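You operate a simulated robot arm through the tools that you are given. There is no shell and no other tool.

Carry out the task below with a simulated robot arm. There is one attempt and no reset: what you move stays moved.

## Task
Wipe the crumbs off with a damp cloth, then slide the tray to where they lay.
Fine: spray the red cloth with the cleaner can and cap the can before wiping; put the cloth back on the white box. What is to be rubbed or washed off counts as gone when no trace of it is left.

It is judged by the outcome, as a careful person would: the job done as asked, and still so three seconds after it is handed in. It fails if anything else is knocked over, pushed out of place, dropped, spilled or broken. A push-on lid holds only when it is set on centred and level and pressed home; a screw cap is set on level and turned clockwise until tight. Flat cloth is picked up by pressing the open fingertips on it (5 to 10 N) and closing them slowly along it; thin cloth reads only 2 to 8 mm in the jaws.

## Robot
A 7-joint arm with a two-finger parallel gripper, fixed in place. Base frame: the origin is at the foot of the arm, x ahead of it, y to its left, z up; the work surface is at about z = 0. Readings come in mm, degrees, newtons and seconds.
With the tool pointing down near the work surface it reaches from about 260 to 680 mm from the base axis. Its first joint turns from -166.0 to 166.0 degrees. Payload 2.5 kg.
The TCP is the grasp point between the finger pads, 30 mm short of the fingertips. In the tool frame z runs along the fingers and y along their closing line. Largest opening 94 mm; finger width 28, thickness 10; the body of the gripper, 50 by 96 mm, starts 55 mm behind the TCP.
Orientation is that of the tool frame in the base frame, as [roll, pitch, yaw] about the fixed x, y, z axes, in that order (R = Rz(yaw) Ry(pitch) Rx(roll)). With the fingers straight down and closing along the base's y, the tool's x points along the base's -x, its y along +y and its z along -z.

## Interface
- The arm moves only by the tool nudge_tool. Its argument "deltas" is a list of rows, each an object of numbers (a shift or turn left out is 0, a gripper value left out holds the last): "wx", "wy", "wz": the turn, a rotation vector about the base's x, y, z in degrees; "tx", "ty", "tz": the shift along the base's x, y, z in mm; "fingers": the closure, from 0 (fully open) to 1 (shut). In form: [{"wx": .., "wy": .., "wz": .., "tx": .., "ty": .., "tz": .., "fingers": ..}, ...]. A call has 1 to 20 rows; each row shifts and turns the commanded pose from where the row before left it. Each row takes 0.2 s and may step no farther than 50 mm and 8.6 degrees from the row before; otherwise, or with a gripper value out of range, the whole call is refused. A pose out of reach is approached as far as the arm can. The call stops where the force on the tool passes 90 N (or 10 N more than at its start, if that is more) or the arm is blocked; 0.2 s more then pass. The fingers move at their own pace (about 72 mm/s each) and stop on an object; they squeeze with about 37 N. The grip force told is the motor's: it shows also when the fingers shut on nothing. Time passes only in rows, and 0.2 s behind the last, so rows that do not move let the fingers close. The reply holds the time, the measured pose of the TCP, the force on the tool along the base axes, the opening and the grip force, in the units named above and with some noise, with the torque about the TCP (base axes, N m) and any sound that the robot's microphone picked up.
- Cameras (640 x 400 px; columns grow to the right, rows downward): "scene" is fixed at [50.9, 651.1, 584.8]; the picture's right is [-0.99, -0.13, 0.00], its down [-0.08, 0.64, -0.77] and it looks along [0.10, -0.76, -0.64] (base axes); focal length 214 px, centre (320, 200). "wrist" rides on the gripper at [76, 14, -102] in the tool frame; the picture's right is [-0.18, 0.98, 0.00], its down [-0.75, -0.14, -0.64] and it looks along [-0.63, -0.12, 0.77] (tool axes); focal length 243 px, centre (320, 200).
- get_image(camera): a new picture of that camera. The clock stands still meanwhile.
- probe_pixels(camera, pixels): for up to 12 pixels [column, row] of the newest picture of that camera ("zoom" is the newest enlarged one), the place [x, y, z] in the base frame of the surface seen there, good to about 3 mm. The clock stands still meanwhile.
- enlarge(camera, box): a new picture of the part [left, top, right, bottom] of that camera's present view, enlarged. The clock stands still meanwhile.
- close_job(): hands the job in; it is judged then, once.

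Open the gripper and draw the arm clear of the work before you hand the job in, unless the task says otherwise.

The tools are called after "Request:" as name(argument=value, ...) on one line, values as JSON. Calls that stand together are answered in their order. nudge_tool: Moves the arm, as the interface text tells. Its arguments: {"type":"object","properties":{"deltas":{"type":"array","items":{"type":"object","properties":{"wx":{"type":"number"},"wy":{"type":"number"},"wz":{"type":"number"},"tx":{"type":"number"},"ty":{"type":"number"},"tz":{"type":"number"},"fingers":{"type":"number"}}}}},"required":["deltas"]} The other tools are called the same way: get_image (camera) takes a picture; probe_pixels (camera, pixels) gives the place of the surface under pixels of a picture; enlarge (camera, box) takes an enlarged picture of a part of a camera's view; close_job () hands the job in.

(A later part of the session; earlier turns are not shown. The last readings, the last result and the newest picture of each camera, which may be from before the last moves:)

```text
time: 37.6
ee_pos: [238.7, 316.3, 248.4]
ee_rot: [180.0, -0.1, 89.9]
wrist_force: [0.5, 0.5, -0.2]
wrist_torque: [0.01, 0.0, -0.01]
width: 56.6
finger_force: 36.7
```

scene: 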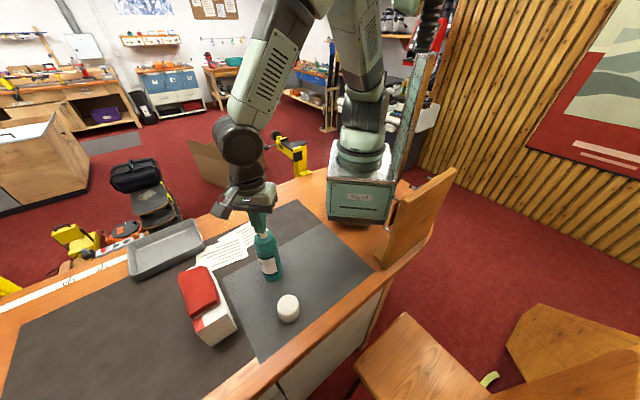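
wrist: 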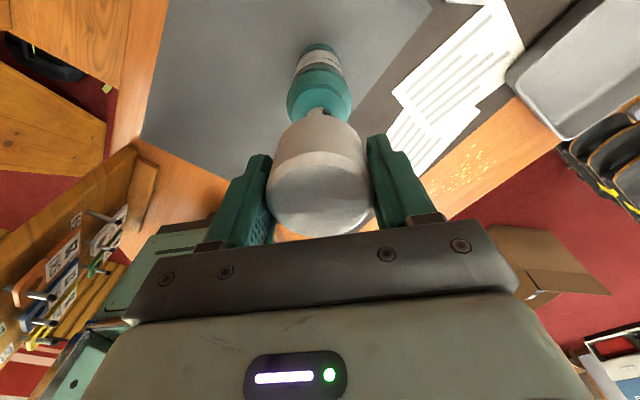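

Settled at (238.7,316.3,248.4), level. Lowering the cap over the nozzle gradually.

Request:
nudge_tool(deltas=[{"tz": -12}, {"tz": -12}, {"tz": -10}, {"tz": -5}, {"tz": -3}, {}])

Request:
enlarge(camera="scene", box=[220, 180, 320, 290])

Request:
enlarge(camera="wrist", box=[250, 60, 390, 250])

```text
time: 39.0
ee_pos: [238.3, 316.4, 205.3]
ee_rot: [-179.9, 0.1, 90.1]
wrist_force: [0.0, 0.2, 0.7]
wrist_torque: [0.0, 0.0, 0.0]
width: 56.4
finger_force: 37.3
```

```text
3.64 times, centred on (270, 235) of scene
```

zoom: 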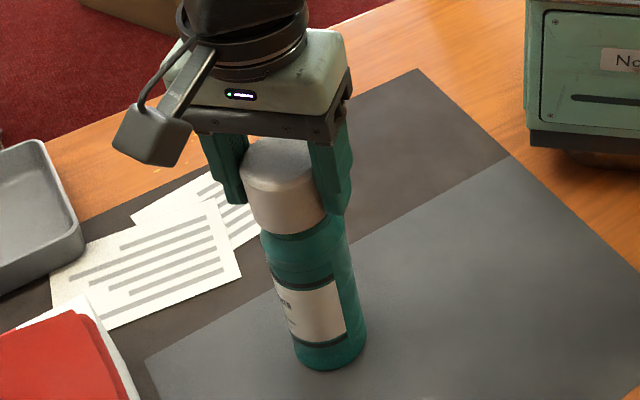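

```text
2.11 times, centred on (320, 155) of wrist
```

zoom: 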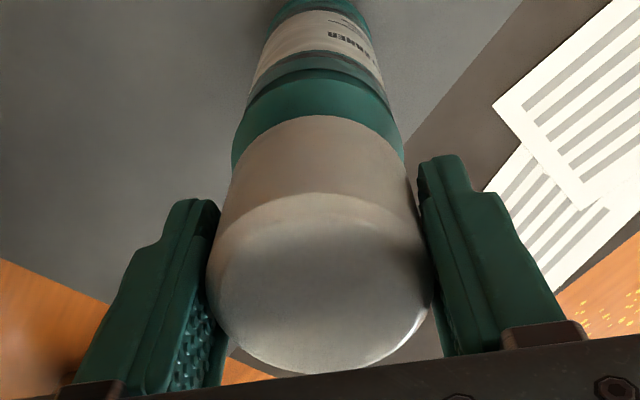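

The cap is over the nozzle, aligned with the collar. Lowering the last ~12 mm in small steps.

Request:
nudge_tool(deltas=[{"tz": -3}, {"tz": -3}, {"tz": -3}, {}])

```text
time: 40.0
ee_pos: [239.4, 317.7, 197.8]
ee_rot: [179.9, -0.2, 90.1]
wrist_force: [-4.3, -1.0, 45.7]
wrist_torque: [-0.87, 0.86, -0.04]
width: 56.5
finger_force: 36.9
```

Force 46 N with torque indicating contact on the −x/−y rim, ~4 mm before home — the cap is slightly off toward +x/+y. I'll back off 3 mm, shift (−1,−1) and retry.

Request:
nudge_tool(deltas=[{"tz": 3}, {"tx": -1, "ty": -1}, {}, {"tz": -2}, {"tz": -1}, {}])

```text
time: 41.4
ee_pos: [238.3, 316.5, 197.7]
ee_rot: [179.9, -0.3, 90.0]
wrist_force: [0.7, 1.5, 39.8]
wrist_torque: [-0.67, 0.68, 0.01]
width: 56.8
finger_force: 37.5
```

Similar contact. Let me look closely at the seam before trying anything else.

Request:
enlarge(camera="scene", box=[245, 210, 295, 260])

Request:
enlarge(camera="wrist", box=[270, 80, 370, 160])

```text
8.00 times, centred on (270, 235) of scene
```

zoom: 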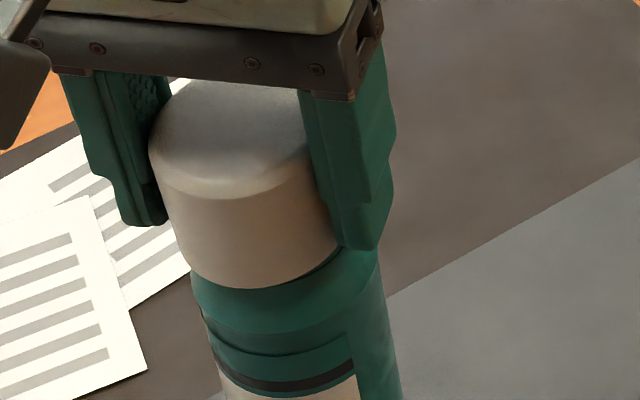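

```text
5.00 times, centred on (320, 120) of wrist
```

zoom: 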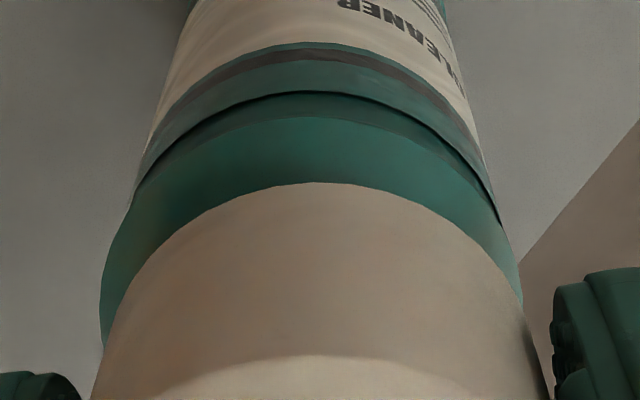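

I'll check whether the cap sits level in the grip by probing its top surface and the shoulder around the seam.

Request:
get_image(camera="wrist")

Request:
probe_pixels(camera="wrist", pixels=[[322, 170], [290, 200], [322, 200], [355, 200], [322, 225], [300, 215], [345, 215], [322, 150], [322, 130], [322, 120], [300, 130], [345, 130]])

```text
taken
```

wrist: 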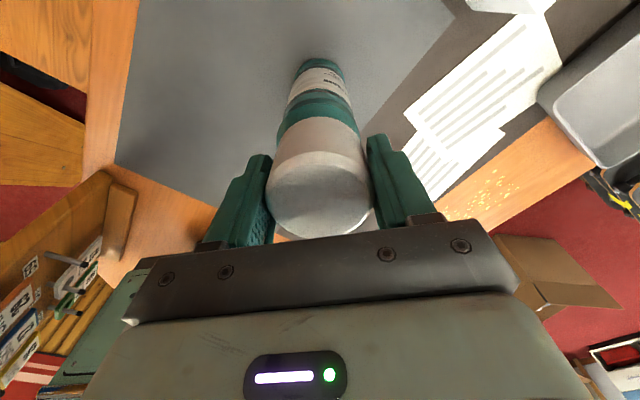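

```text
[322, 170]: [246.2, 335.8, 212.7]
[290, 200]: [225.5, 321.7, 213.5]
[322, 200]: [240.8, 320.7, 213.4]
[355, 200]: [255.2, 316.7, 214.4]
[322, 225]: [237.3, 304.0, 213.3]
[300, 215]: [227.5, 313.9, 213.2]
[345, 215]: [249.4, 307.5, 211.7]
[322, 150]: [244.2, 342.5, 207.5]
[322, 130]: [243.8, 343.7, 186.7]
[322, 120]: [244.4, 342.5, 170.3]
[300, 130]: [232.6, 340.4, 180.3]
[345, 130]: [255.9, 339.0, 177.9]
```

The cap is level but its rim is catching about 7 mm high, on the −x/−y side of the collar. I'll raise clear, shift another (−1.5,−1.5) and probe down gently.

Request:
nudge_tool(deltas=[{"tz": 3}, {"tz": 2}, {"tx": -1.5, "ty": -1.5}, {}, {"tz": -2}, {"tz": -1}, {}])

```text
time: 43.0
ee_pos: [236.9, 313.6, 198.1]
ee_rot: [179.9, 0.0, 90.0]
wrist_force: [0.7, 0.6, -0.7]
wrist_torque: [-0.02, 0.0, 0.03]
width: 56.6
finger_force: 37.1
```

No contact at 198; lowering further gently.

Request:
nudge_tool(deltas=[{"tz": -1}, {"tz": -1}, {}])

```text
time: 43.8
ee_pos: [237.5, 313.4, 197.0]
ee_rot: [179.9, 0.0, 90.0]
wrist_force: [-0.1, 0.6, 0.0]
wrist_torque: [-0.05, -0.01, -0.05]
width: 56.9
finger_force: 37.1
```

Now no force at the height where it jammed before. Continuing down.

Request:
nudge_tool(deltas=[{"tz": -1}, {"tz": -1}, {}])

```text
time: 44.6
ee_pos: [237.0, 314.1, 194.2]
ee_rot: [180.0, 0.1, 90.1]
wrist_force: [0.4, -0.3, 0.4]
wrist_torque: [0.03, -0.01, -0.02]
width: 56.5
finger_force: 37.1
```

Request:
nudge_tool(deltas=[{"tz": -1}, {"tz": -1}, {}])

Request:
enlarge(camera="scene", box=[245, 210, 295, 260])

```text
time: 45.4
ee_pos: [237.2, 314.7, 192.4]
ee_rot: [180.0, 0.0, 90.0]
wrist_force: [-0.1, 0.3, -0.2]
wrist_torque: [-0.01, -0.06, -0.02]
width: 56.4
finger_force: 37.2
```

```text
8.00 times, centred on (270, 235) of scene
```

zoom: 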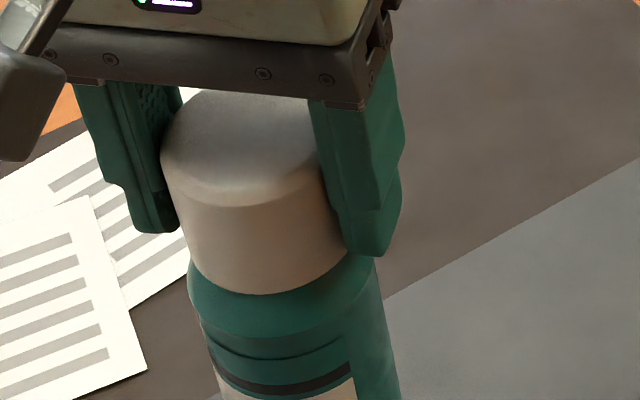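

No resistance down to 192.4, rim nearly at the shoulder. Pressing on until it seats.

Request:
nudge_tool(deltas=[{"tz": -1}, {"tz": -1}, {}])

```text
time: 46.2
ee_pos: [237.0, 315.0, 190.6]
ee_rot: [179.9, 0.1, 90.0]
wrist_force: [0.6, -0.2, 10.4]
wrist_torque: [-0.03, -0.24, 0.0]
width: 56.7
finger_force: 37.0
```

Contact at 10 N with the load on the +x side; I'll nudge +0.7 mm in x and press again.

Request:
nudge_tool(deltas=[{"tz": 1.5}, {"tx": 0.8, "ty": 0.2}, {}, {"tz": -1.5}, {}])

```text
time: 47.4
ee_pos: [237.3, 314.0, 190.2]
ee_rot: [-180.0, -0.1, 90.0]
wrist_force: [-1.1, -2.3, 11.4]
wrist_torque: [0.04, 0.23, 0.0]
width: 56.6
finger_force: 37.1
```

Now the load is on the −x side, so the centre is in between: shift −0.4 and press home.

Request:
nudge_tool(deltas=[{"tz": 1.5}, {"tx": -0.4, "ty": 0}, {}, {"tz": -1.5}, {}, {"tz": -1}, {}])

```text
time: 49.0
ee_pos: [237.6, 315.3, 190.1]
ee_rot: [179.9, -0.2, 90.0]
wrist_force: [-2.6, -5.3, 30.6]
wrist_torque: [-0.53, -0.17, -0.07]
width: 56.3
finger_force: 36.8
```

30 N with a −y lateral load; I'll relieve it with a −0.5 mm y shift and press another millimetre.

Request:
nudge_tool(deltas=[{"ty": -0.5}, {}, {"tz": -1}, {}])

```text
time: 50.0
ee_pos: [237.1, 315.5, 189.0]
ee_rot: [179.9, -0.2, 90.0]
wrist_force: [-2.0, -2.0, 50.6]
wrist_torque: [-0.49, -0.48, 0.01]
width: 56.4
finger_force: 37.2
```

50 N, no snap sound yet. I'll look at the seam and cap-top height.

Request:
get_image(camera="wrist")

Request:
probe_pixels(camera="wrist", pixels=[[290, 200], [322, 200], [355, 200], [322, 225], [322, 185], [300, 215], [345, 215]])

Request:
enlarge(camera="scene", box=[245, 210, 295, 260])

```text
taken
```

wrist: 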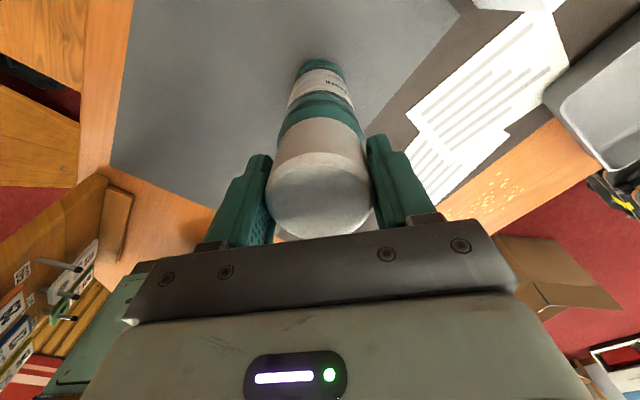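

```text
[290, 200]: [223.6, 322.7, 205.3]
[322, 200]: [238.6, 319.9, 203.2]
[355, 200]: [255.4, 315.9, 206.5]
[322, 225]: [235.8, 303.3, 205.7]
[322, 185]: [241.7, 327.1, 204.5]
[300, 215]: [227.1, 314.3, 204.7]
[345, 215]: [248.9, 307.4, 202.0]
```

```text
8.00 times, centred on (270, 235) of scene
```

zoom: 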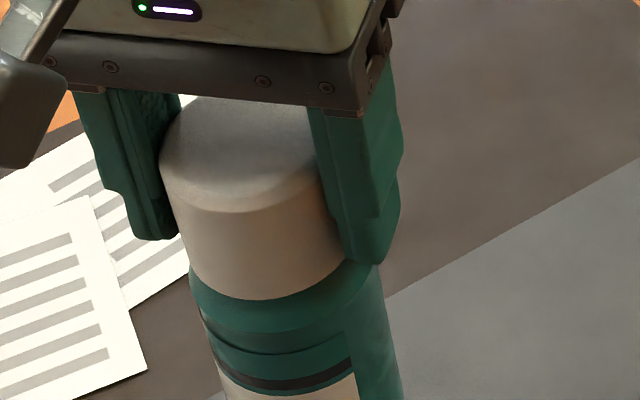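

The cap top reads ~205, i.e. home height. I'll relax, release the cap, then press its top centre with closed fingertips to latch it without squeezing.

Request:
nudge_tool(deltas=[{"tz": 2}, {}, {"fingers": 0.35}, {"fingers": 0.2}, {"fingers": 0}, {"fingers": 0}, {}])

Request:
get_image(camera="wrist")

Request:
enlarge(camera="scene", box=[245, 210, 295, 260])

```text
time: 51.6
ee_pos: [236.9, 314.2, 190.8]
ee_rot: [-179.9, 0.0, 89.9]
wrist_force: [0.1, 0.6, 0.6]
wrist_torque: [-0.01, -0.03, 0.0]
width: 93.7
finger_force: 0.0
heard: snap
```

```text
taken
```

wrist: 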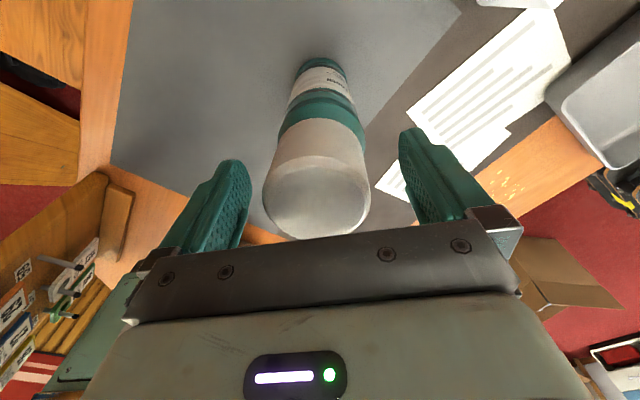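

```text
8.00 times, centred on (270, 235) of scene
```

zoom: 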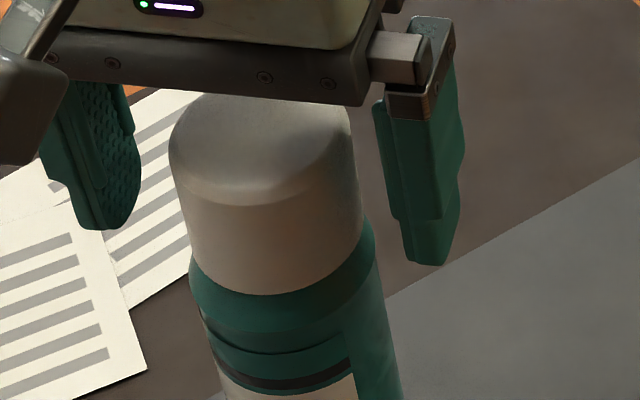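

A "snap" on release — the squeeze-cap latched. I'll check the cap's level/height, then press its top lightly to make sure it's home.

Request:
probe_pixels(camera="wrist", pixels=[[290, 200], [318, 200], [350, 200], [318, 225], [318, 175], [300, 215], [340, 215], [322, 130], [322, 115]])

Request:
nudge_tool(deltas=[{"tz": 30}, {"tz": 40}, {"fingers": 1}, {"fingers": 1}, {"fingers": 1}, {"fingers": 1}])

Request:
enlarge(camera="scene", box=[235, 210, 305, 290])

Request:
enlarge(camera="wrist", box=[270, 30, 370, 170])

```text
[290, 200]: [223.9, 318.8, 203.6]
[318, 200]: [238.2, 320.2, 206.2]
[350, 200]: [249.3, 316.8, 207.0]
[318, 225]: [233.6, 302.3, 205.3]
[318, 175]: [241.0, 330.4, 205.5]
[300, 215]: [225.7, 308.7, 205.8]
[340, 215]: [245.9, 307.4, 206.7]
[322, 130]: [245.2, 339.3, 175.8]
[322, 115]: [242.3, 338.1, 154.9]
```

```text
time: 53.0
ee_pos: [238.7, 310.9, 257.0]
ee_rot: [-179.9, 0.7, 89.4]
wrist_force: [-0.1, 0.0, -0.1]
wrist_torque: [0.01, 0.0, 0.02]
width: 0.0
finger_force: 32.7
```

```text
5.00 times, centred on (270, 250) of scene
```

zoom: 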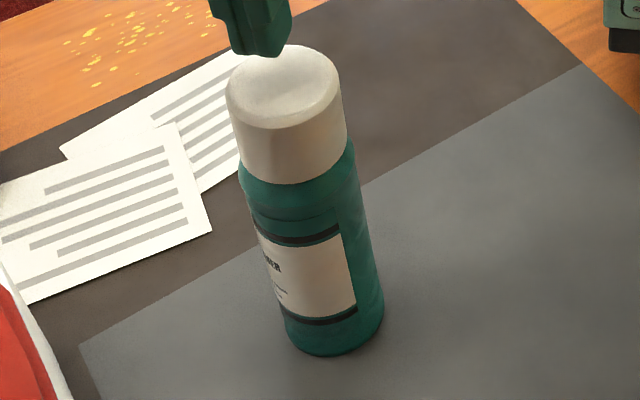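

```text
2.86 times, centred on (320, 100) of wrist
```

zoom: 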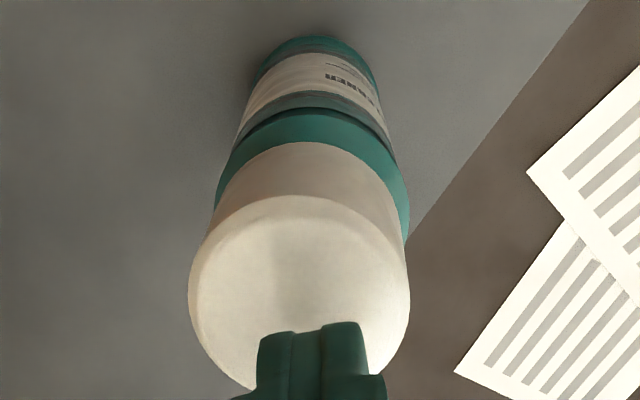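

Cap is on level and looks as at the start. I'll give it a gentle centred press from above to make sure it is home.

Request:
nudge_tool(deltas=[{"tx": 1.5, "ty": 2, "tz": -15}, {"tz": -5}, {"tz": -3}, {}])

```text
time: 54.0
ee_pos: [238.0, 315.5, 237.7]
ee_rot: [180.0, -0.1, 90.0]
wrist_force: [-0.3, 0.1, 0.7]
wrist_torque: [-0.02, 0.03, 0.03]
width: 0.0
finger_force: 33.9
```

Request:
nudge_tool(deltas=[{"tz": -1}, {"tz": -1}, {"tz": -1}, {}])

```text
time: 55.0
ee_pos: [239.4, 316.1, 235.2]
ee_rot: [179.9, 0.0, 90.0]
wrist_force: [-2.8, -3.8, 29.2]
wrist_torque: [-0.34, 0.06, -0.02]
width: 0.4
finger_force: 33.4
```

29 N with no give — the cap is firmly home. Next: rise, rotate the gripper by +45° to line up with the box, and go above the cloth with open fingers.

Request:
nudge_tool(deltas=[{"tz": 20}, {"tz": 20}, {"tx": 20.8, "ty": 20.8, "wz": 7.5, "tz": 2, "fingers": 0}, {"tx": 20.8, "ty": 20.8, "wz": 7.5}, {"tx": 20.8, "ty": 20.8, "wz": 7.5}, {"tx": 20.8, "ty": 20.8, "wz": 7.5}, {"tx": 20.8, "ty": 20.8, "wz": 7.5}, {"tx": 20.6, "ty": 20.8, "wz": 7.5}, {}, {}])

Request:
get_image(camera="wrist")

Request:
get_image(camera="scene")

```text
time: 57.2
ee_pos: [362.6, 440.0, 275.9]
ee_rot: [179.9, -0.1, 135.0]
wrist_force: [-0.5, -0.4, 0.1]
wrist_torque: [-0.03, -0.03, -0.03]
width: 93.9
finger_force: 0.1
```

```text
taken
```

wrist: 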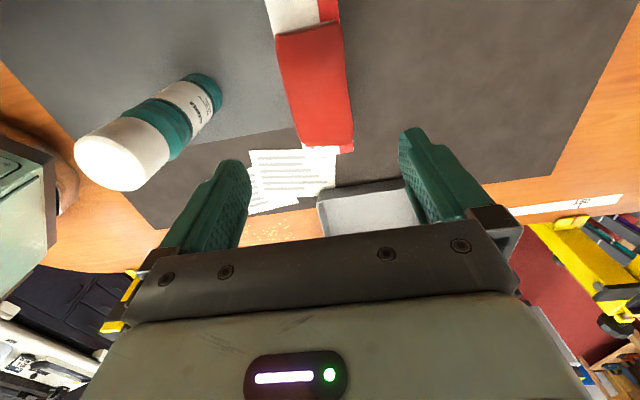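

```text
taken
```

scene: 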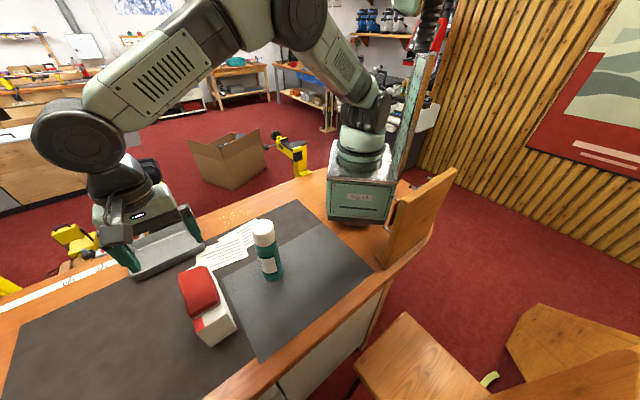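

Gripper is aligned with the box; the cloth spans (278–355, 22–152) in the wrist view. I'll enlarge and probe its outline.

Request:
enlarge(camera="wrist", box=[220, 0, 420, 170])

```text
2.35 times, centred on (320, 85) of wrist
```

zoom: 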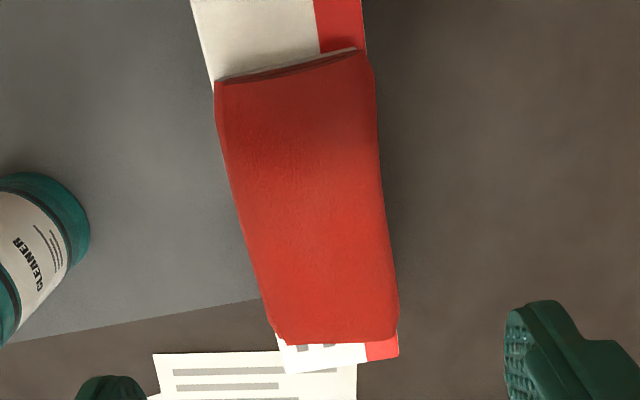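

Request:
probe_pixels(camera="zoom", pixels=[[218, 90], [368, 68], [278, 335], [392, 330], [300, 200], [240, 195], [383, 195], [300, 352], [370, 350], [285, 368], [398, 355], [205, 60]])

Request:
enlarge(camera="wrist", box=[270, 120, 370, 180])

```text
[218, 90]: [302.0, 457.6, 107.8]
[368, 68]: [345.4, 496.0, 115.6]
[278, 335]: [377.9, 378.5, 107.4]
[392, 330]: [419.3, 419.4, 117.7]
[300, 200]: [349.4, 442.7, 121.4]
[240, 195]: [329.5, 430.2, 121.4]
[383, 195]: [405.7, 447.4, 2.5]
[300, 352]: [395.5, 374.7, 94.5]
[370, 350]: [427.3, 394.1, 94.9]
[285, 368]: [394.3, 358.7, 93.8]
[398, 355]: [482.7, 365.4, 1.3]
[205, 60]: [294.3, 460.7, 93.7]
```

```text
6.40 times, centred on (320, 150) of wrist
```

zoom: 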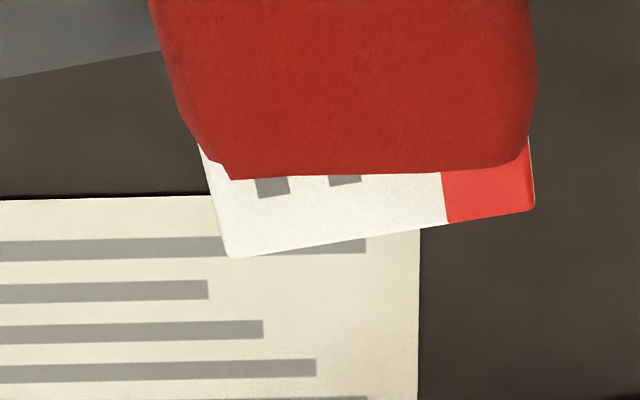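

The cloth is a 58×108 mm folded pad (z 94–120) centred at about (361,438), the box equally wide beneath it. I'll straddle the pad with fingertips kept just above the box top (TCP z≈127) and check.

Request:
nudge_tool(deltas=[{"tx": -0.7, "ty": -3.3}, {"tz": -40}, {"tz": -40}, {"tz": -35}, {"tz": -20}, {"tz": -10}, {}])

Request:
get_image(camera="wrist")

Request:
enlarge(camera="scene", box=[140, 220, 260, 350])

```text
time: 58.8
ee_pos: [361.7, 438.1, 130.3]
ee_rot: [180.0, 0.0, 134.9]
wrist_force: [0.1, 0.8, -0.9]
wrist_torque: [0.0, -0.01, 0.02]
width: 93.8
finger_force: 0.1
```

```text
taken
```

wrist: 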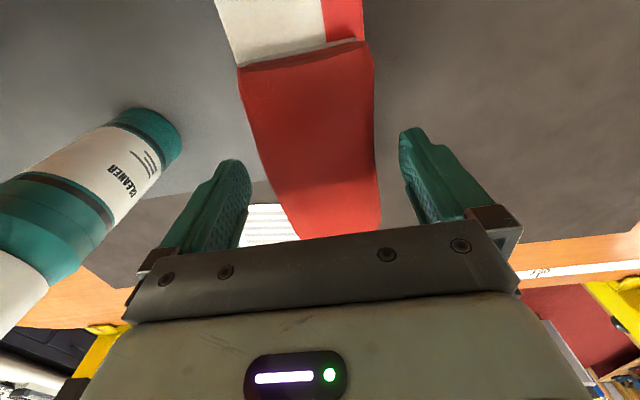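

```text
3.08 times, centred on (200, 285) of scene
```

zoom: 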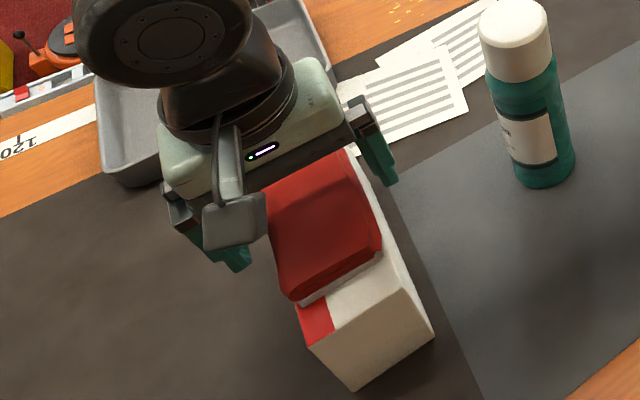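

Fingers straddle the pad symmetrically. I'll go 3 mm lower and close slowly.

Request:
nudge_tool(deltas=[{"tz": -3}, {}, {"fingers": 0.2}, {"fingers": 0.3}, {"fingers": 0.4}, {"fingers": 0.45}, {"fingers": 0.45}, {}])

Request:
get_image(camera="wrist")

```text
time: 60.6
ee_pos: [361.6, 437.0, 128.3]
ee_rot: [180.0, -0.1, 135.0]
wrist_force: [0.3, -0.2, 1.1]
wrist_torque: [0.03, -0.05, -0.03]
width: 66.8
finger_force: 36.9
```

```text
taken
```

wrist: 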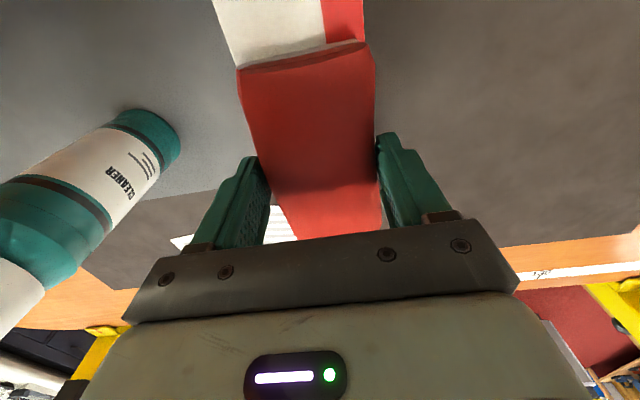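

Fingers stopped at 66.8 mm with full grip. I'll lift 6 mm and check that only the cloth comes up.

Request:
nudge_tool(deltas=[{"tz": 2}, {"tz": 2}, {"tz": 3}, {}])

Request:
enlarge(camera="scene", box=[140, 220, 260, 350])

```text
time: 61.6
ee_pos: [361.7, 438.0, 135.1]
ee_rot: [-180.0, 0.0, 135.0]
wrist_force: [-0.1, -1.0, 0.6]
wrist_torque: [0.0, 0.04, 0.02]
width: 66.7
finger_force: 37.0
```

```text
3.08 times, centred on (200, 285) of scene
```

zoom: 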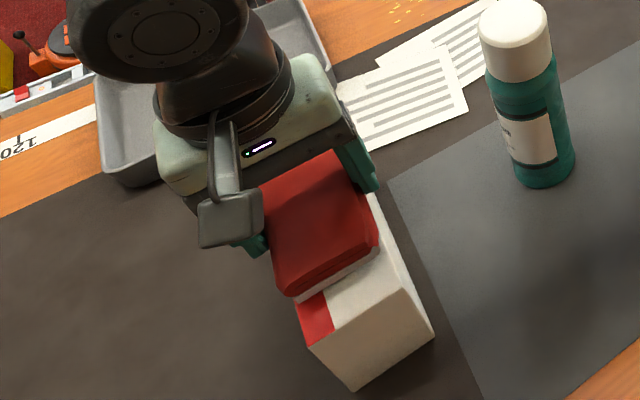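

The box stays and the pad rises with the fingers. Lifting it clear by 80 mm.

Request:
nudge_tool(deltas=[{"tz": 10}, {"tz": 20}, {"tz": 25}, {"tz": 25}, {}])

Request:
get_image(camera="scene")

Request:
enlarge(camera="scene", box=[140, 200, 260, 350])

Request:
get_image(camera="wrist")

```text
time: 62.8
ee_pos: [361.2, 436.7, 215.4]
ee_rot: [-179.9, 0.0, 135.0]
wrist_force: [-0.4, 0.6, -0.4]
wrist_torque: [0.0, 0.01, 0.0]
width: 66.7
finger_force: 36.8
```

```text
taken
```

scene: 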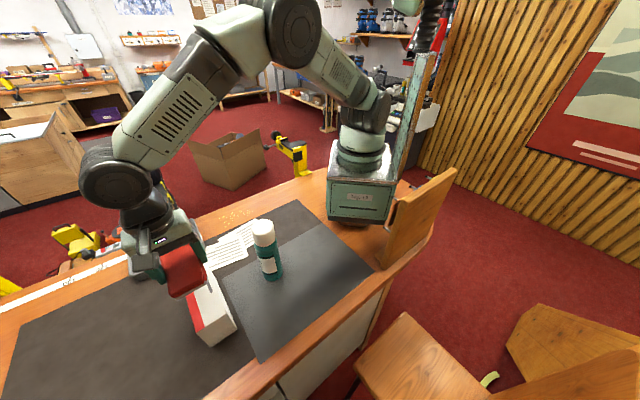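

```text
2.67 times, centred on (200, 275) of scene
```

zoom: 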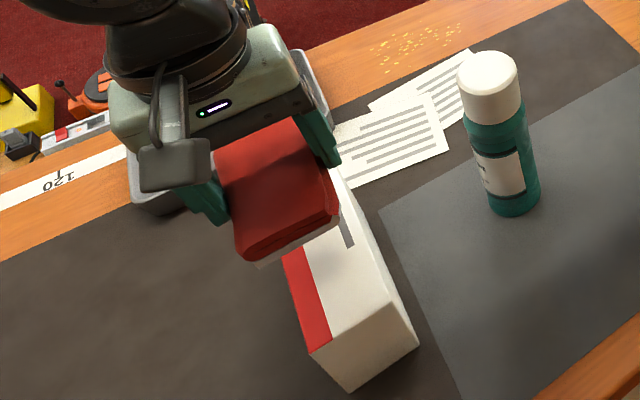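

```text
taken
```

wrist: 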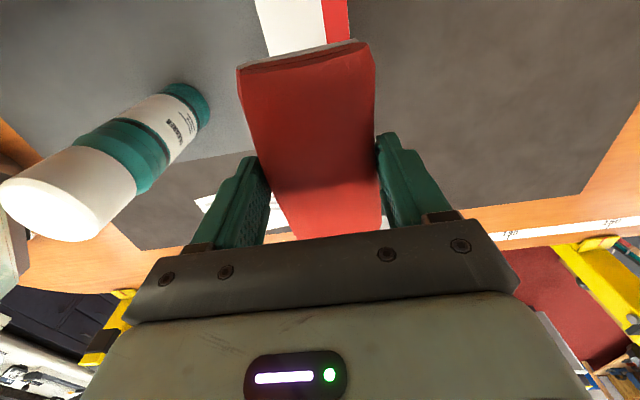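

The cloth is held cleanly with the box and can undisturbed. Now I'll map the crumbs, papers, mat edge and table edge in detail from the scene camera.

Request:
enlarge(camera="scene", box=[180, 180, 310, 270])

```text
4.44 times, centred on (245, 225) of scene
```

zoom: 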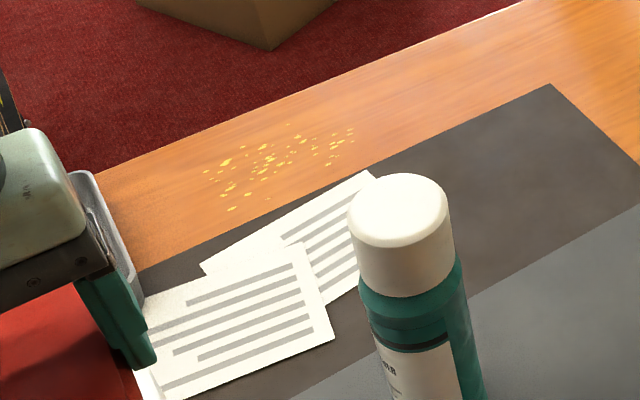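

Request:
probe_pixels(camera="zoom", pixels=[[202, 265], [368, 171], [215, 275], [300, 243], [332, 338], [145, 295], [180, 395], [130, 165], [350, 80], [150, 265], [400, 155], [550, 85]])

Request:
probe_pixels(camera="zoom", pixels=[[205, 172], [230, 210], [272, 197], [352, 130], [348, 142], [288, 125], [328, 165], [222, 160], [228, 193], [267, 155], [300, 140], [250, 185]])

```text
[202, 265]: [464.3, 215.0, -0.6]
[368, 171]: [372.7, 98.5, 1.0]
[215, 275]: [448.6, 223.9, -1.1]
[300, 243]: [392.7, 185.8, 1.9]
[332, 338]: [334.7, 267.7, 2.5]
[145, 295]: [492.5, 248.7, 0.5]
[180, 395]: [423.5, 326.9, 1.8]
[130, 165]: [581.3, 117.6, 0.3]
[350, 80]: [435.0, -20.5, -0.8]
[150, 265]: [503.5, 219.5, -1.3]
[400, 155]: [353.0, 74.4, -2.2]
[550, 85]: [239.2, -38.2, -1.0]
```

```text
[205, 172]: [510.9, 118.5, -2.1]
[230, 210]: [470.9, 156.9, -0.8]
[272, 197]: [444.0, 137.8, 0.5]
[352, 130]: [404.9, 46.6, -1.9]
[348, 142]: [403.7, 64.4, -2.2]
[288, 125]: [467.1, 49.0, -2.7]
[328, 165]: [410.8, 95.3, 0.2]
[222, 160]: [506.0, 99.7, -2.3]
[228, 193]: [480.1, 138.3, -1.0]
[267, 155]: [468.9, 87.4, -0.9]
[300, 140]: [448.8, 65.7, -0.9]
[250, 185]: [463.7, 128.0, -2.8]
```

Coordinates along the bench (u=(x+y)/√2, v=(x−y)/√2): crumbs span u 319–445, v 216–296; papers reach only v≈194; table edge v≈325. I'll carry the cloth to the tray-side end of the crumbs, (511,146), and lower toward the wood.

Request:
nudge_tool(deltas=[{"tx": 21.4, "ty": -41.6}, {"tx": 21.4, "ty": -41.6}, {"tx": 21.4, "ty": -41.6}, {"tx": 21.4, "ty": -41.6}, {"tx": 21.4, "ty": -41.6}, {"tx": 21.4, "ty": -41.6}, {"tx": 21.5, "ty": -41.7}, {"tz": -45}, {"tz": -45}, {"tz": -45}, {"tz": -25}, {}])

Request:
get_image(camera="wrist")

Request:
enlarge(camera="scene", box=[180, 160, 310, 270])

```text
time: 65.4
ee_pos: [511.9, 146.4, 56.6]
ee_rot: [180.0, 0.1, 134.9]
wrist_force: [-0.5, -0.1, -1.1]
wrist_torque: [-0.01, 0.02, -0.02]
width: 66.7
finger_force: 37.5
```

```text
taken
```

wrist: 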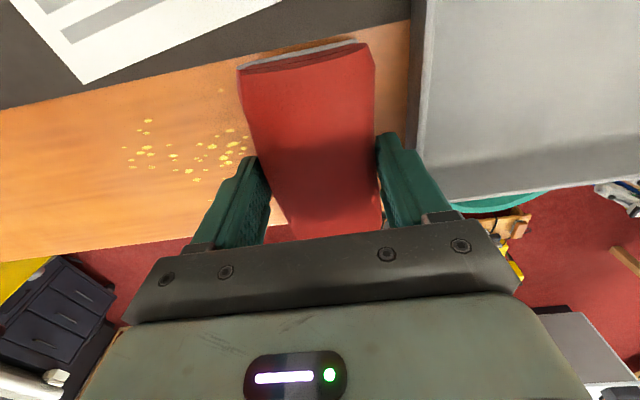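

```text
3.64 times, centred on (245, 215) of scene
```

zoom: 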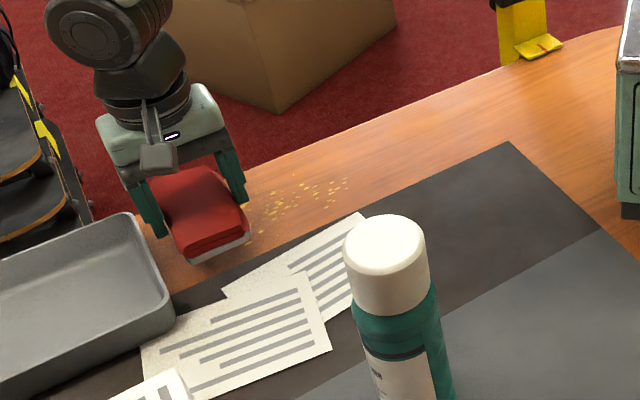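

The pad is above the patch's tray-side end, clear of the tray (right, x≥415) and the paper (top-left). Lowering to contact in small steps.

Request:
nudge_tool(deltas=[{"tz": -10}, {"tz": -6}, {"tz": -2}, {}])

```text
time: 66.4
ee_pos: [512.3, 145.5, 37.6]
ee_rot: [180.0, 0.0, 135.0]
wrist_force: [-0.5, -0.8, -0.5]
wrist_torque: [0.02, 0.0, 0.03]
width: 66.7
finger_force: 36.6
```

Request:
nudge_tool(deltas=[{"tz": -1.5}, {"tz": -1.5}, {}])

```text
time: 67.2
ee_pos: [511.7, 147.6, 34.5]
ee_rot: [180.0, 0.1, 135.0]
wrist_force: [0.2, -0.2, -0.7]
wrist_torque: [-0.02, 0.0, 0.01]
width: 66.6
finger_force: 37.0
```

Request:
nudge_tool(deltas=[{"tz": -1}, {"tz": -1}, {}])

```text
time: 68.0
ee_pos: [513.0, 145.6, 33.1]
ee_rot: [-180.0, -0.1, 135.0]
wrist_force: [-4.4, -1.1, 11.1]
wrist_torque: [-0.08, 0.2, -0.05]
width: 66.6
finger_force: 36.5
```

Contact at 11 N. I'll stroke slowly along the strip (−u) over the crumbs, half way first, then look.

Request:
nudge_tool(deltas=[{"tx": -7, "ty": -7}, {"tx": -7, "ty": -7}, {"tx": -7, "ty": -7}, {"tx": -7, "ty": -7}, {"tx": -7, "ty": -7}, {"tx": -7, "ty": -7}, {}])

Request:
get_image(camera="wrist")

```text
time: 69.6
ee_pos: [469.4, 104.9, 33.8]
ee_rot: [179.8, 0.1, 135.0]
wrist_force: [7.6, 6.2, 23.2]
wrist_torque: [0.12, -0.11, -0.11]
width: 66.9
finger_force: 37.3
```

```text
taken
```

wrist: 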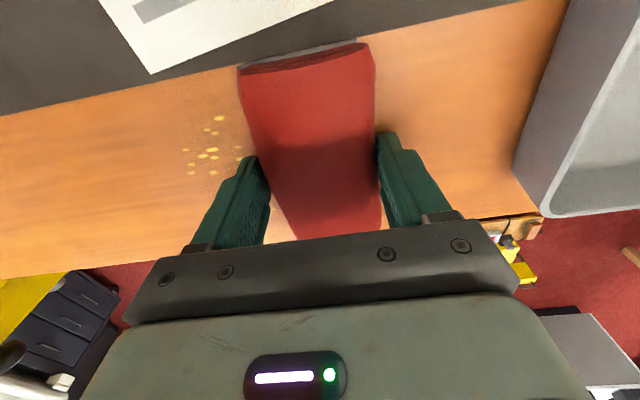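

The wood to the right of the pad is clean now, so the cloth wipes. Continuing the stroke to beyond the other end.

Request:
nudge_tool(deltas=[{"tx": -7, "ty": -7, "tz": 0.5}, {"tx": -7, "ty": -7}, {"tx": -7, "ty": -7}, {"tx": -7, "ty": -7}, {"tx": -7, "ty": -7}, {"tx": -7, "ty": -7}, {"tx": -7, "ty": -7}, {"tx": -7, "ty": -7}, {"tx": -7, "ty": -7}, {"tx": -7, "ty": -7}, {"tx": -7, "ty": -7}, {}])

Request:
get_image(camera="wrist")

Request:
enlarge(camera="scene", box=[180, 160, 310, 270])

```text
time: 72.2
ee_pos: [392.3, 26.7, 33.8]
ee_rot: [-179.9, -0.1, 134.8]
wrist_force: [1.1, -0.3, 0.4]
wrist_torque: [-0.02, -0.11, -0.03]
width: 66.9
finger_force: 36.8
```

```text
taken
```

wrist: 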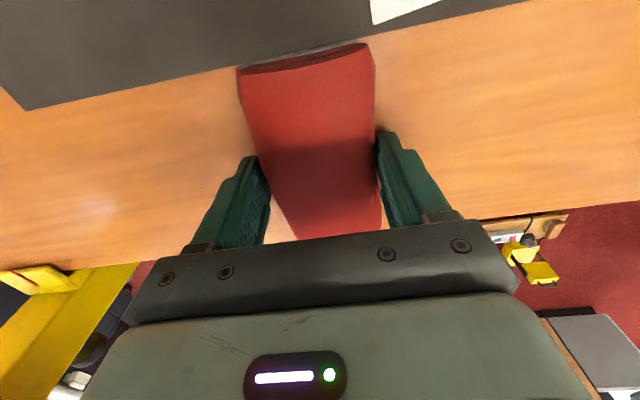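

```text
3.64 times, centred on (245, 215) of scene
```

zoom: 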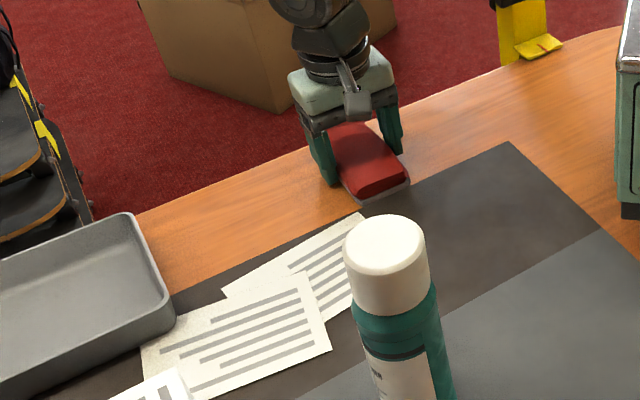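

The strip looks clean. Contact eased at the end, so I'll press slightly and make a return stroke for thoroughness.

Request:
nudge_tool(deltas=[{"tz": -1}, {"tx": 9, "ty": 9}, {"tx": 9, "ty": 9}, {"tx": 9, "ty": 9}, {"tx": 9, "ty": 9}, {"tx": 9, "ty": 9}, {}])

```text
time: 73.8
ee_pos: [437.6, 72.7, 33.3]
ee_rot: [179.9, 0.1, 134.9]
wrist_force: [-7.8, -9.6, 34.2]
wrist_torque: [-0.36, 0.46, 0.12]
width: 66.9
finger_force: 37.1
```

34 N is more than needed; I'll ease up 0.7 mm and finish the return stroke.

Request:
nudge_tool(deltas=[{"tz": 0.7}, {"tx": 9, "ty": 9}, {"tx": 9, "ty": 9}, {"tx": 9, "ty": 9}, {"tx": 9, "ty": 9}, {"tx": 9, "ty": 9}, {"tx": 9, "ty": 9}, {"tx": 9, "ty": 9}, {"tx": 9, "ty": 9}, {}])

Request:
get_image(camera="wrist")

Request:
enlarge(camera="scene", box=[200, 180, 300, 250])

```text
time: 76.0
ee_pos: [509.3, 144.1, 32.2]
ee_rot: [180.0, 0.0, 135.0]
wrist_force: [-2.2, -2.9, 10.5]
wrist_torque: [-0.09, 0.07, 0.03]
width: 66.8
finger_force: 36.5
```

```text
taken
```

wrist: 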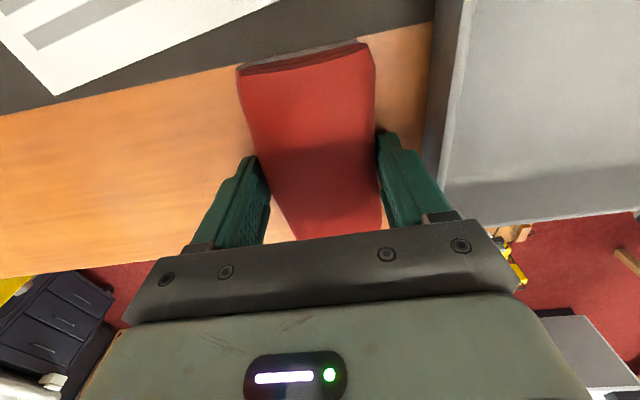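

```text
5.71 times, centred on (250, 215) of scene
```

zoom: 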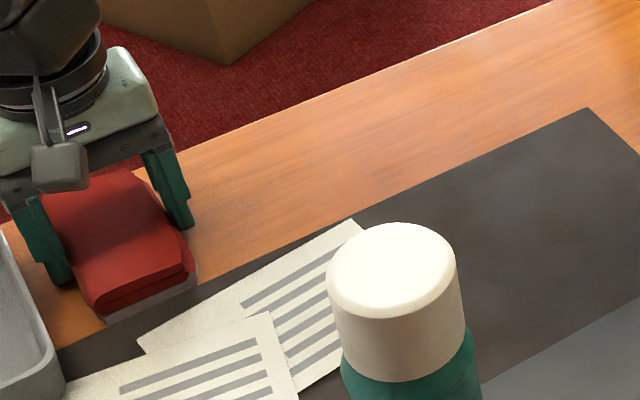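

No crumbs visible. I'll lift the cloth and inspect the whole strip from above.

Request:
nudge_tool(deltas=[{"tz": 30}, {"tz": 40}, {"tz": 45}, {"tz": 45}, {"tx": -20, "ty": 20}, {"tx": -25, "ty": 25}, {}])

Request:
get_image(camera="wrist")

Request:
enlarge(camera="scene", box=[180, 180, 280, 250])

```text
time: 77.6
ee_pos: [464.6, 189.4, 193.0]
ee_rot: [180.0, 0.0, 135.0]
wrist_force: [0.2, -0.1, -0.4]
wrist_torque: [0.0, 0.0, 0.01]
width: 66.8
finger_force: 36.9
```

```text
taken
```

wrist: 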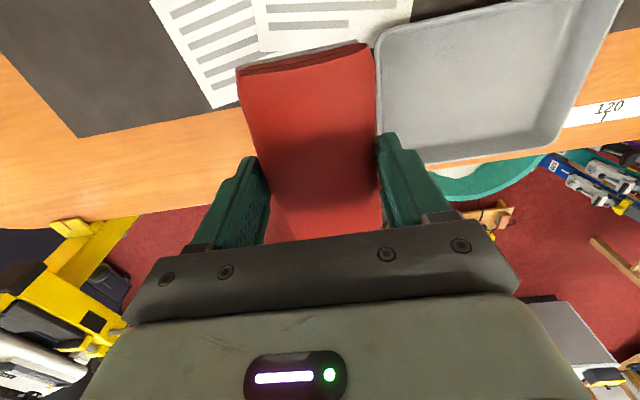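

```text
5.71 times, centred on (230, 215) of scene
```

zoom: 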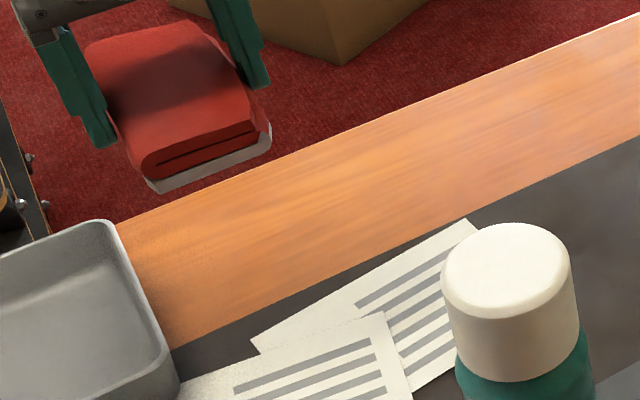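

The strip looks clean. Zooming further in on the former crumb area to check for faint traces.

Request:
enlarge(camera="scene", box=[215, 190, 265, 230])

Request:
enlarge(camera="wrist", box=[0, 40, 250, 230])

```text
10.00 times, centred on (240, 210) of scene
```

zoom: 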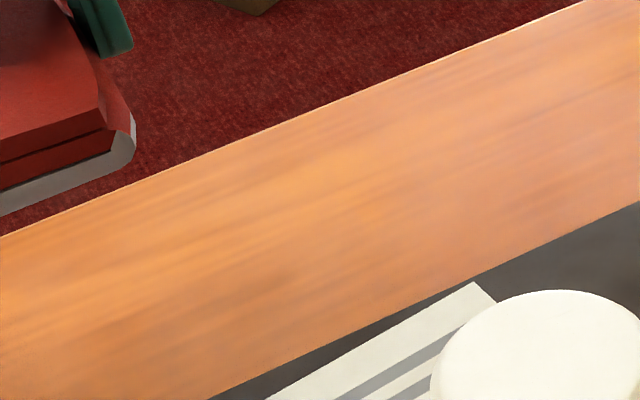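

```text
2.11 times, centred on (125, 135) of wrist
```

zoom: 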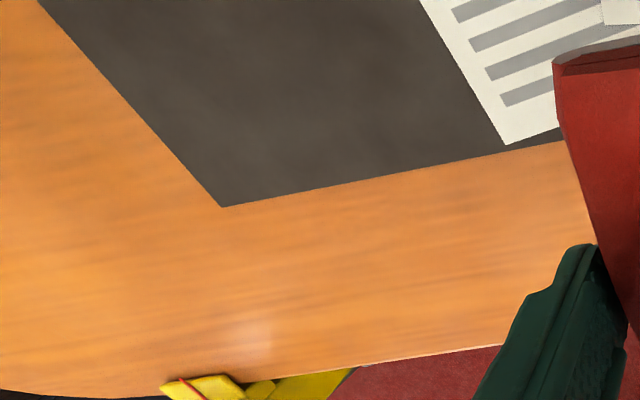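

The wood is spotless. Now I carry the cloth back over the box.

Request:
nudge_tool(deltas=[{"tz": 22}, {"tx": -17.15, "ty": 41.4}, {"tx": -17.15, "ty": 41.4}, {"tx": -17.15, "ty": 41.4}, {"tx": -17.15, "ty": 41.4}, {"tx": -17.15, "ty": 41.4}, {"tx": -17.15, "ty": 41.3}, {"tz": -40}, {"tz": -30}, {}])

Request:
get_image(camera="wrist")

Request:
enlarge(camera="scene", box=[140, 220, 260, 350])

```text
time: 79.8
ee_pos: [362.8, 437.9, 145.6]
ee_rot: [179.9, 0.0, 134.9]
wrist_force: [-0.2, -0.2, -1.1]
wrist_torque: [0.01, 0.0, -0.02]
width: 66.8
finger_force: 37.1
```

```text
taken
```

wrist: 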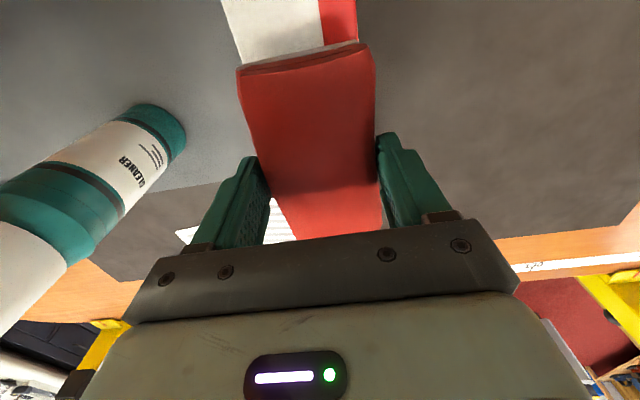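

```text
3.08 times, centred on (200, 285) of scene
```

zoom: 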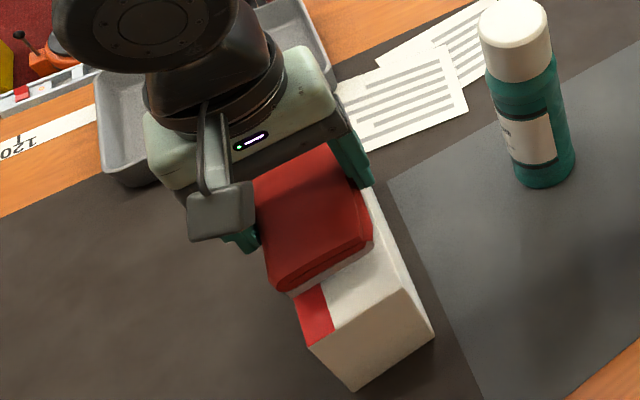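

Aligned over the box as before. Lowering to gentle contact.

Request:
nudge_tool(deltas=[{"tz": -8}, {"tz": -5}, {"tz": -2}, {}])

```text
time: 80.8
ee_pos: [362.1, 437.8, 129.6]
ee_rot: [180.0, -0.1, 135.0]
wrist_force: [-0.4, -0.8, -0.4]
wrist_torque: [0.0, -0.04, 0.0]
width: 66.7
finger_force: 37.2
```

Request:
nudge_tool(deltas=[{"tz": -1}, {"tz": -1}, {}])

```text
time: 81.6
ee_pos: [361.6, 438.9, 127.2]
ee_rot: [180.0, 0.1, 135.0]
wrist_force: [0.1, -0.3, 0.4]
wrist_torque: [0.0, -0.03, 0.03]
width: 66.6
finger_force: 36.6
```

Request:
nudge_tool(deltas=[{"tz": -1}, {}])

```text
time: 82.2
ee_pos: [362.4, 439.2, 128.2]
ee_rot: [180.0, -0.1, 135.0]
wrist_force: [-2.1, -1.6, 8.1]
wrist_torque: [-0.13, 0.08, 0.0]
width: 66.8
finger_force: 36.9
```

Contact at 8 N: the cloth rests on the box. Opening the fingers and rising.

Request:
nudge_tool(deltas=[{"tz": 0.5, "fingers": 0.25}, {"fingers": 0.15}, {"fingers": 0}, {"fingers": 0}, {"tz": 20}, {"tz": 40}, {"tz": 45}, {"tz": 45}, {}])

Request:
get_image(camera="wrist")

Request:
get_image(camera="scene")

```text
time: 84.2
ee_pos: [360.9, 437.9, 278.1]
ee_rot: [180.0, -0.1, 135.0]
wrist_force: [0.1, 0.1, 0.4]
wrist_torque: [0.0, 0.0, 0.02]
width: 94.0
finger_force: 0.0
```

```text
taken
```

wrist: 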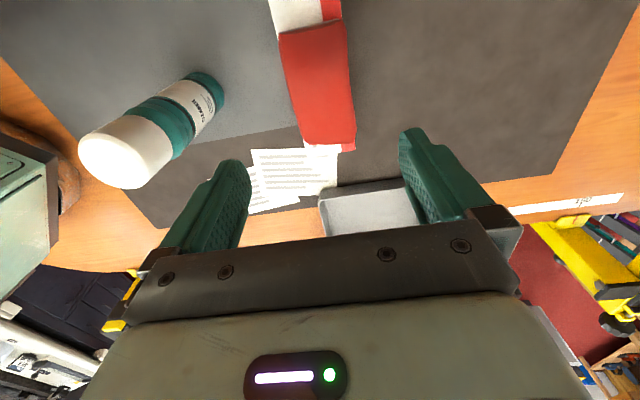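

```text
taken
```

scene: 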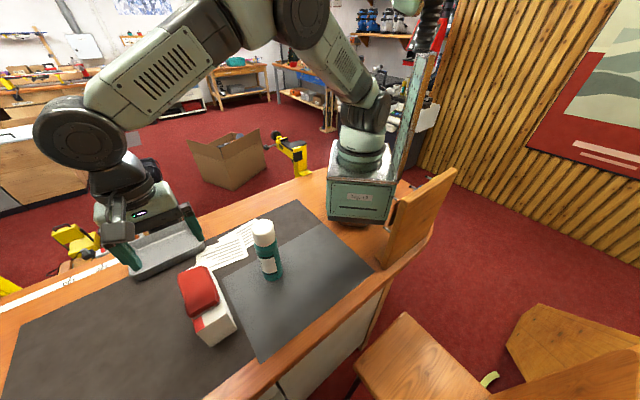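

The cloth lies back on the box as before. Now I'll move to view the tray for measuring.

Request:
nudge_tool(deltas=[{"tx": 33.5, "ty": -21, "tz": 5}, {"tx": 33.5, "ty": -21, "tz": 5}, {"tx": 33.5, "ty": -21, "tz": 5}, {"tx": 33.5, "ty": -21, "tz": 5}, {}])

Request:
get_image(camera="wrist")

Request:
enlarge(camera="wrist", box=[210, 50, 430, 230])

```text
time: 85.4
ee_pos: [496.2, 353.4, 298.3]
ee_rot: [-180.0, 0.0, 135.0]
wrist_force: [0.7, 0.3, 0.1]
wrist_torque: [0.02, 0.01, 0.02]
width: 94.2
finger_force: 0.0
```

```text
taken
```

wrist: 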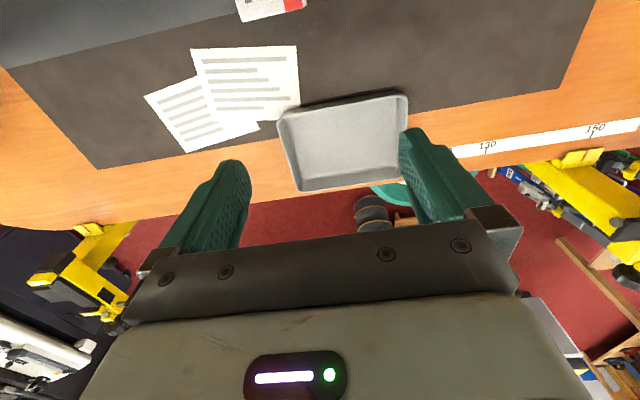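

```text
2.22 times, centred on (320, 140) of wrist
```

zoom: 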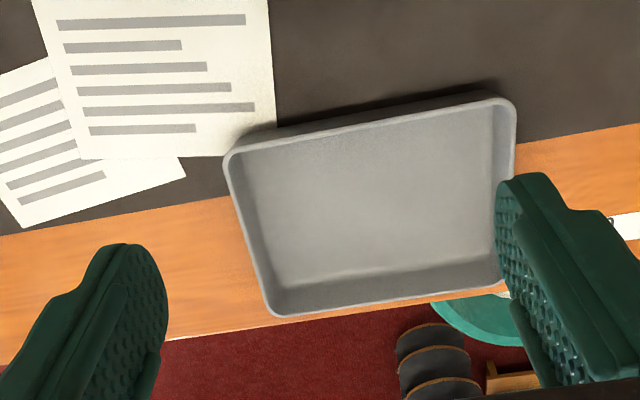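

Clear view of the tray. I'll probe its rim corners, floor, wall thickness, the nearby paper corner and table edge.

Request:
probe_pixels(camera="zoom", pixels=[[228, 158], [505, 103], [274, 313], [248, 235], [256, 230], [370, 125], [380, 305], [300, 280], [265, 165], [370, 210], [180, 178], [272, 125]])

Request:
probe_pixels(camera="zoom", pixels=[[240, 215], [244, 215], [250, 215], [262, 215], [280, 215], [222, 200], [228, 200], [200, 335], [20, 365], [100, 212], [620, 130], [60, 200]])

```text
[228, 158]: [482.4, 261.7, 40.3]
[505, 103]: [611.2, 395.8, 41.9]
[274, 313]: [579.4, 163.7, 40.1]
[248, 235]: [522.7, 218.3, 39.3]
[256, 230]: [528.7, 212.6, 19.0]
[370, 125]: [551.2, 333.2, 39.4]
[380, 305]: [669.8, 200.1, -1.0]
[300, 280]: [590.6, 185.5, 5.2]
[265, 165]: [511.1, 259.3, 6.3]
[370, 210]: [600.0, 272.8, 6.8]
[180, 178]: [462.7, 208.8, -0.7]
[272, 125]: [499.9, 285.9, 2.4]
```

```text
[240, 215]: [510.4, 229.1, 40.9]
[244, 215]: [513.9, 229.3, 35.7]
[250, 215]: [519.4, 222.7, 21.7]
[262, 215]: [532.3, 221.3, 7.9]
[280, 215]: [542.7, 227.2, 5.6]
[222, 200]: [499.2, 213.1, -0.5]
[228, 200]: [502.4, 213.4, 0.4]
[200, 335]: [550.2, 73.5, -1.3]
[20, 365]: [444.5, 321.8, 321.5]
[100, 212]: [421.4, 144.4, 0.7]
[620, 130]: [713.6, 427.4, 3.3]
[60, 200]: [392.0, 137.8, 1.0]
```

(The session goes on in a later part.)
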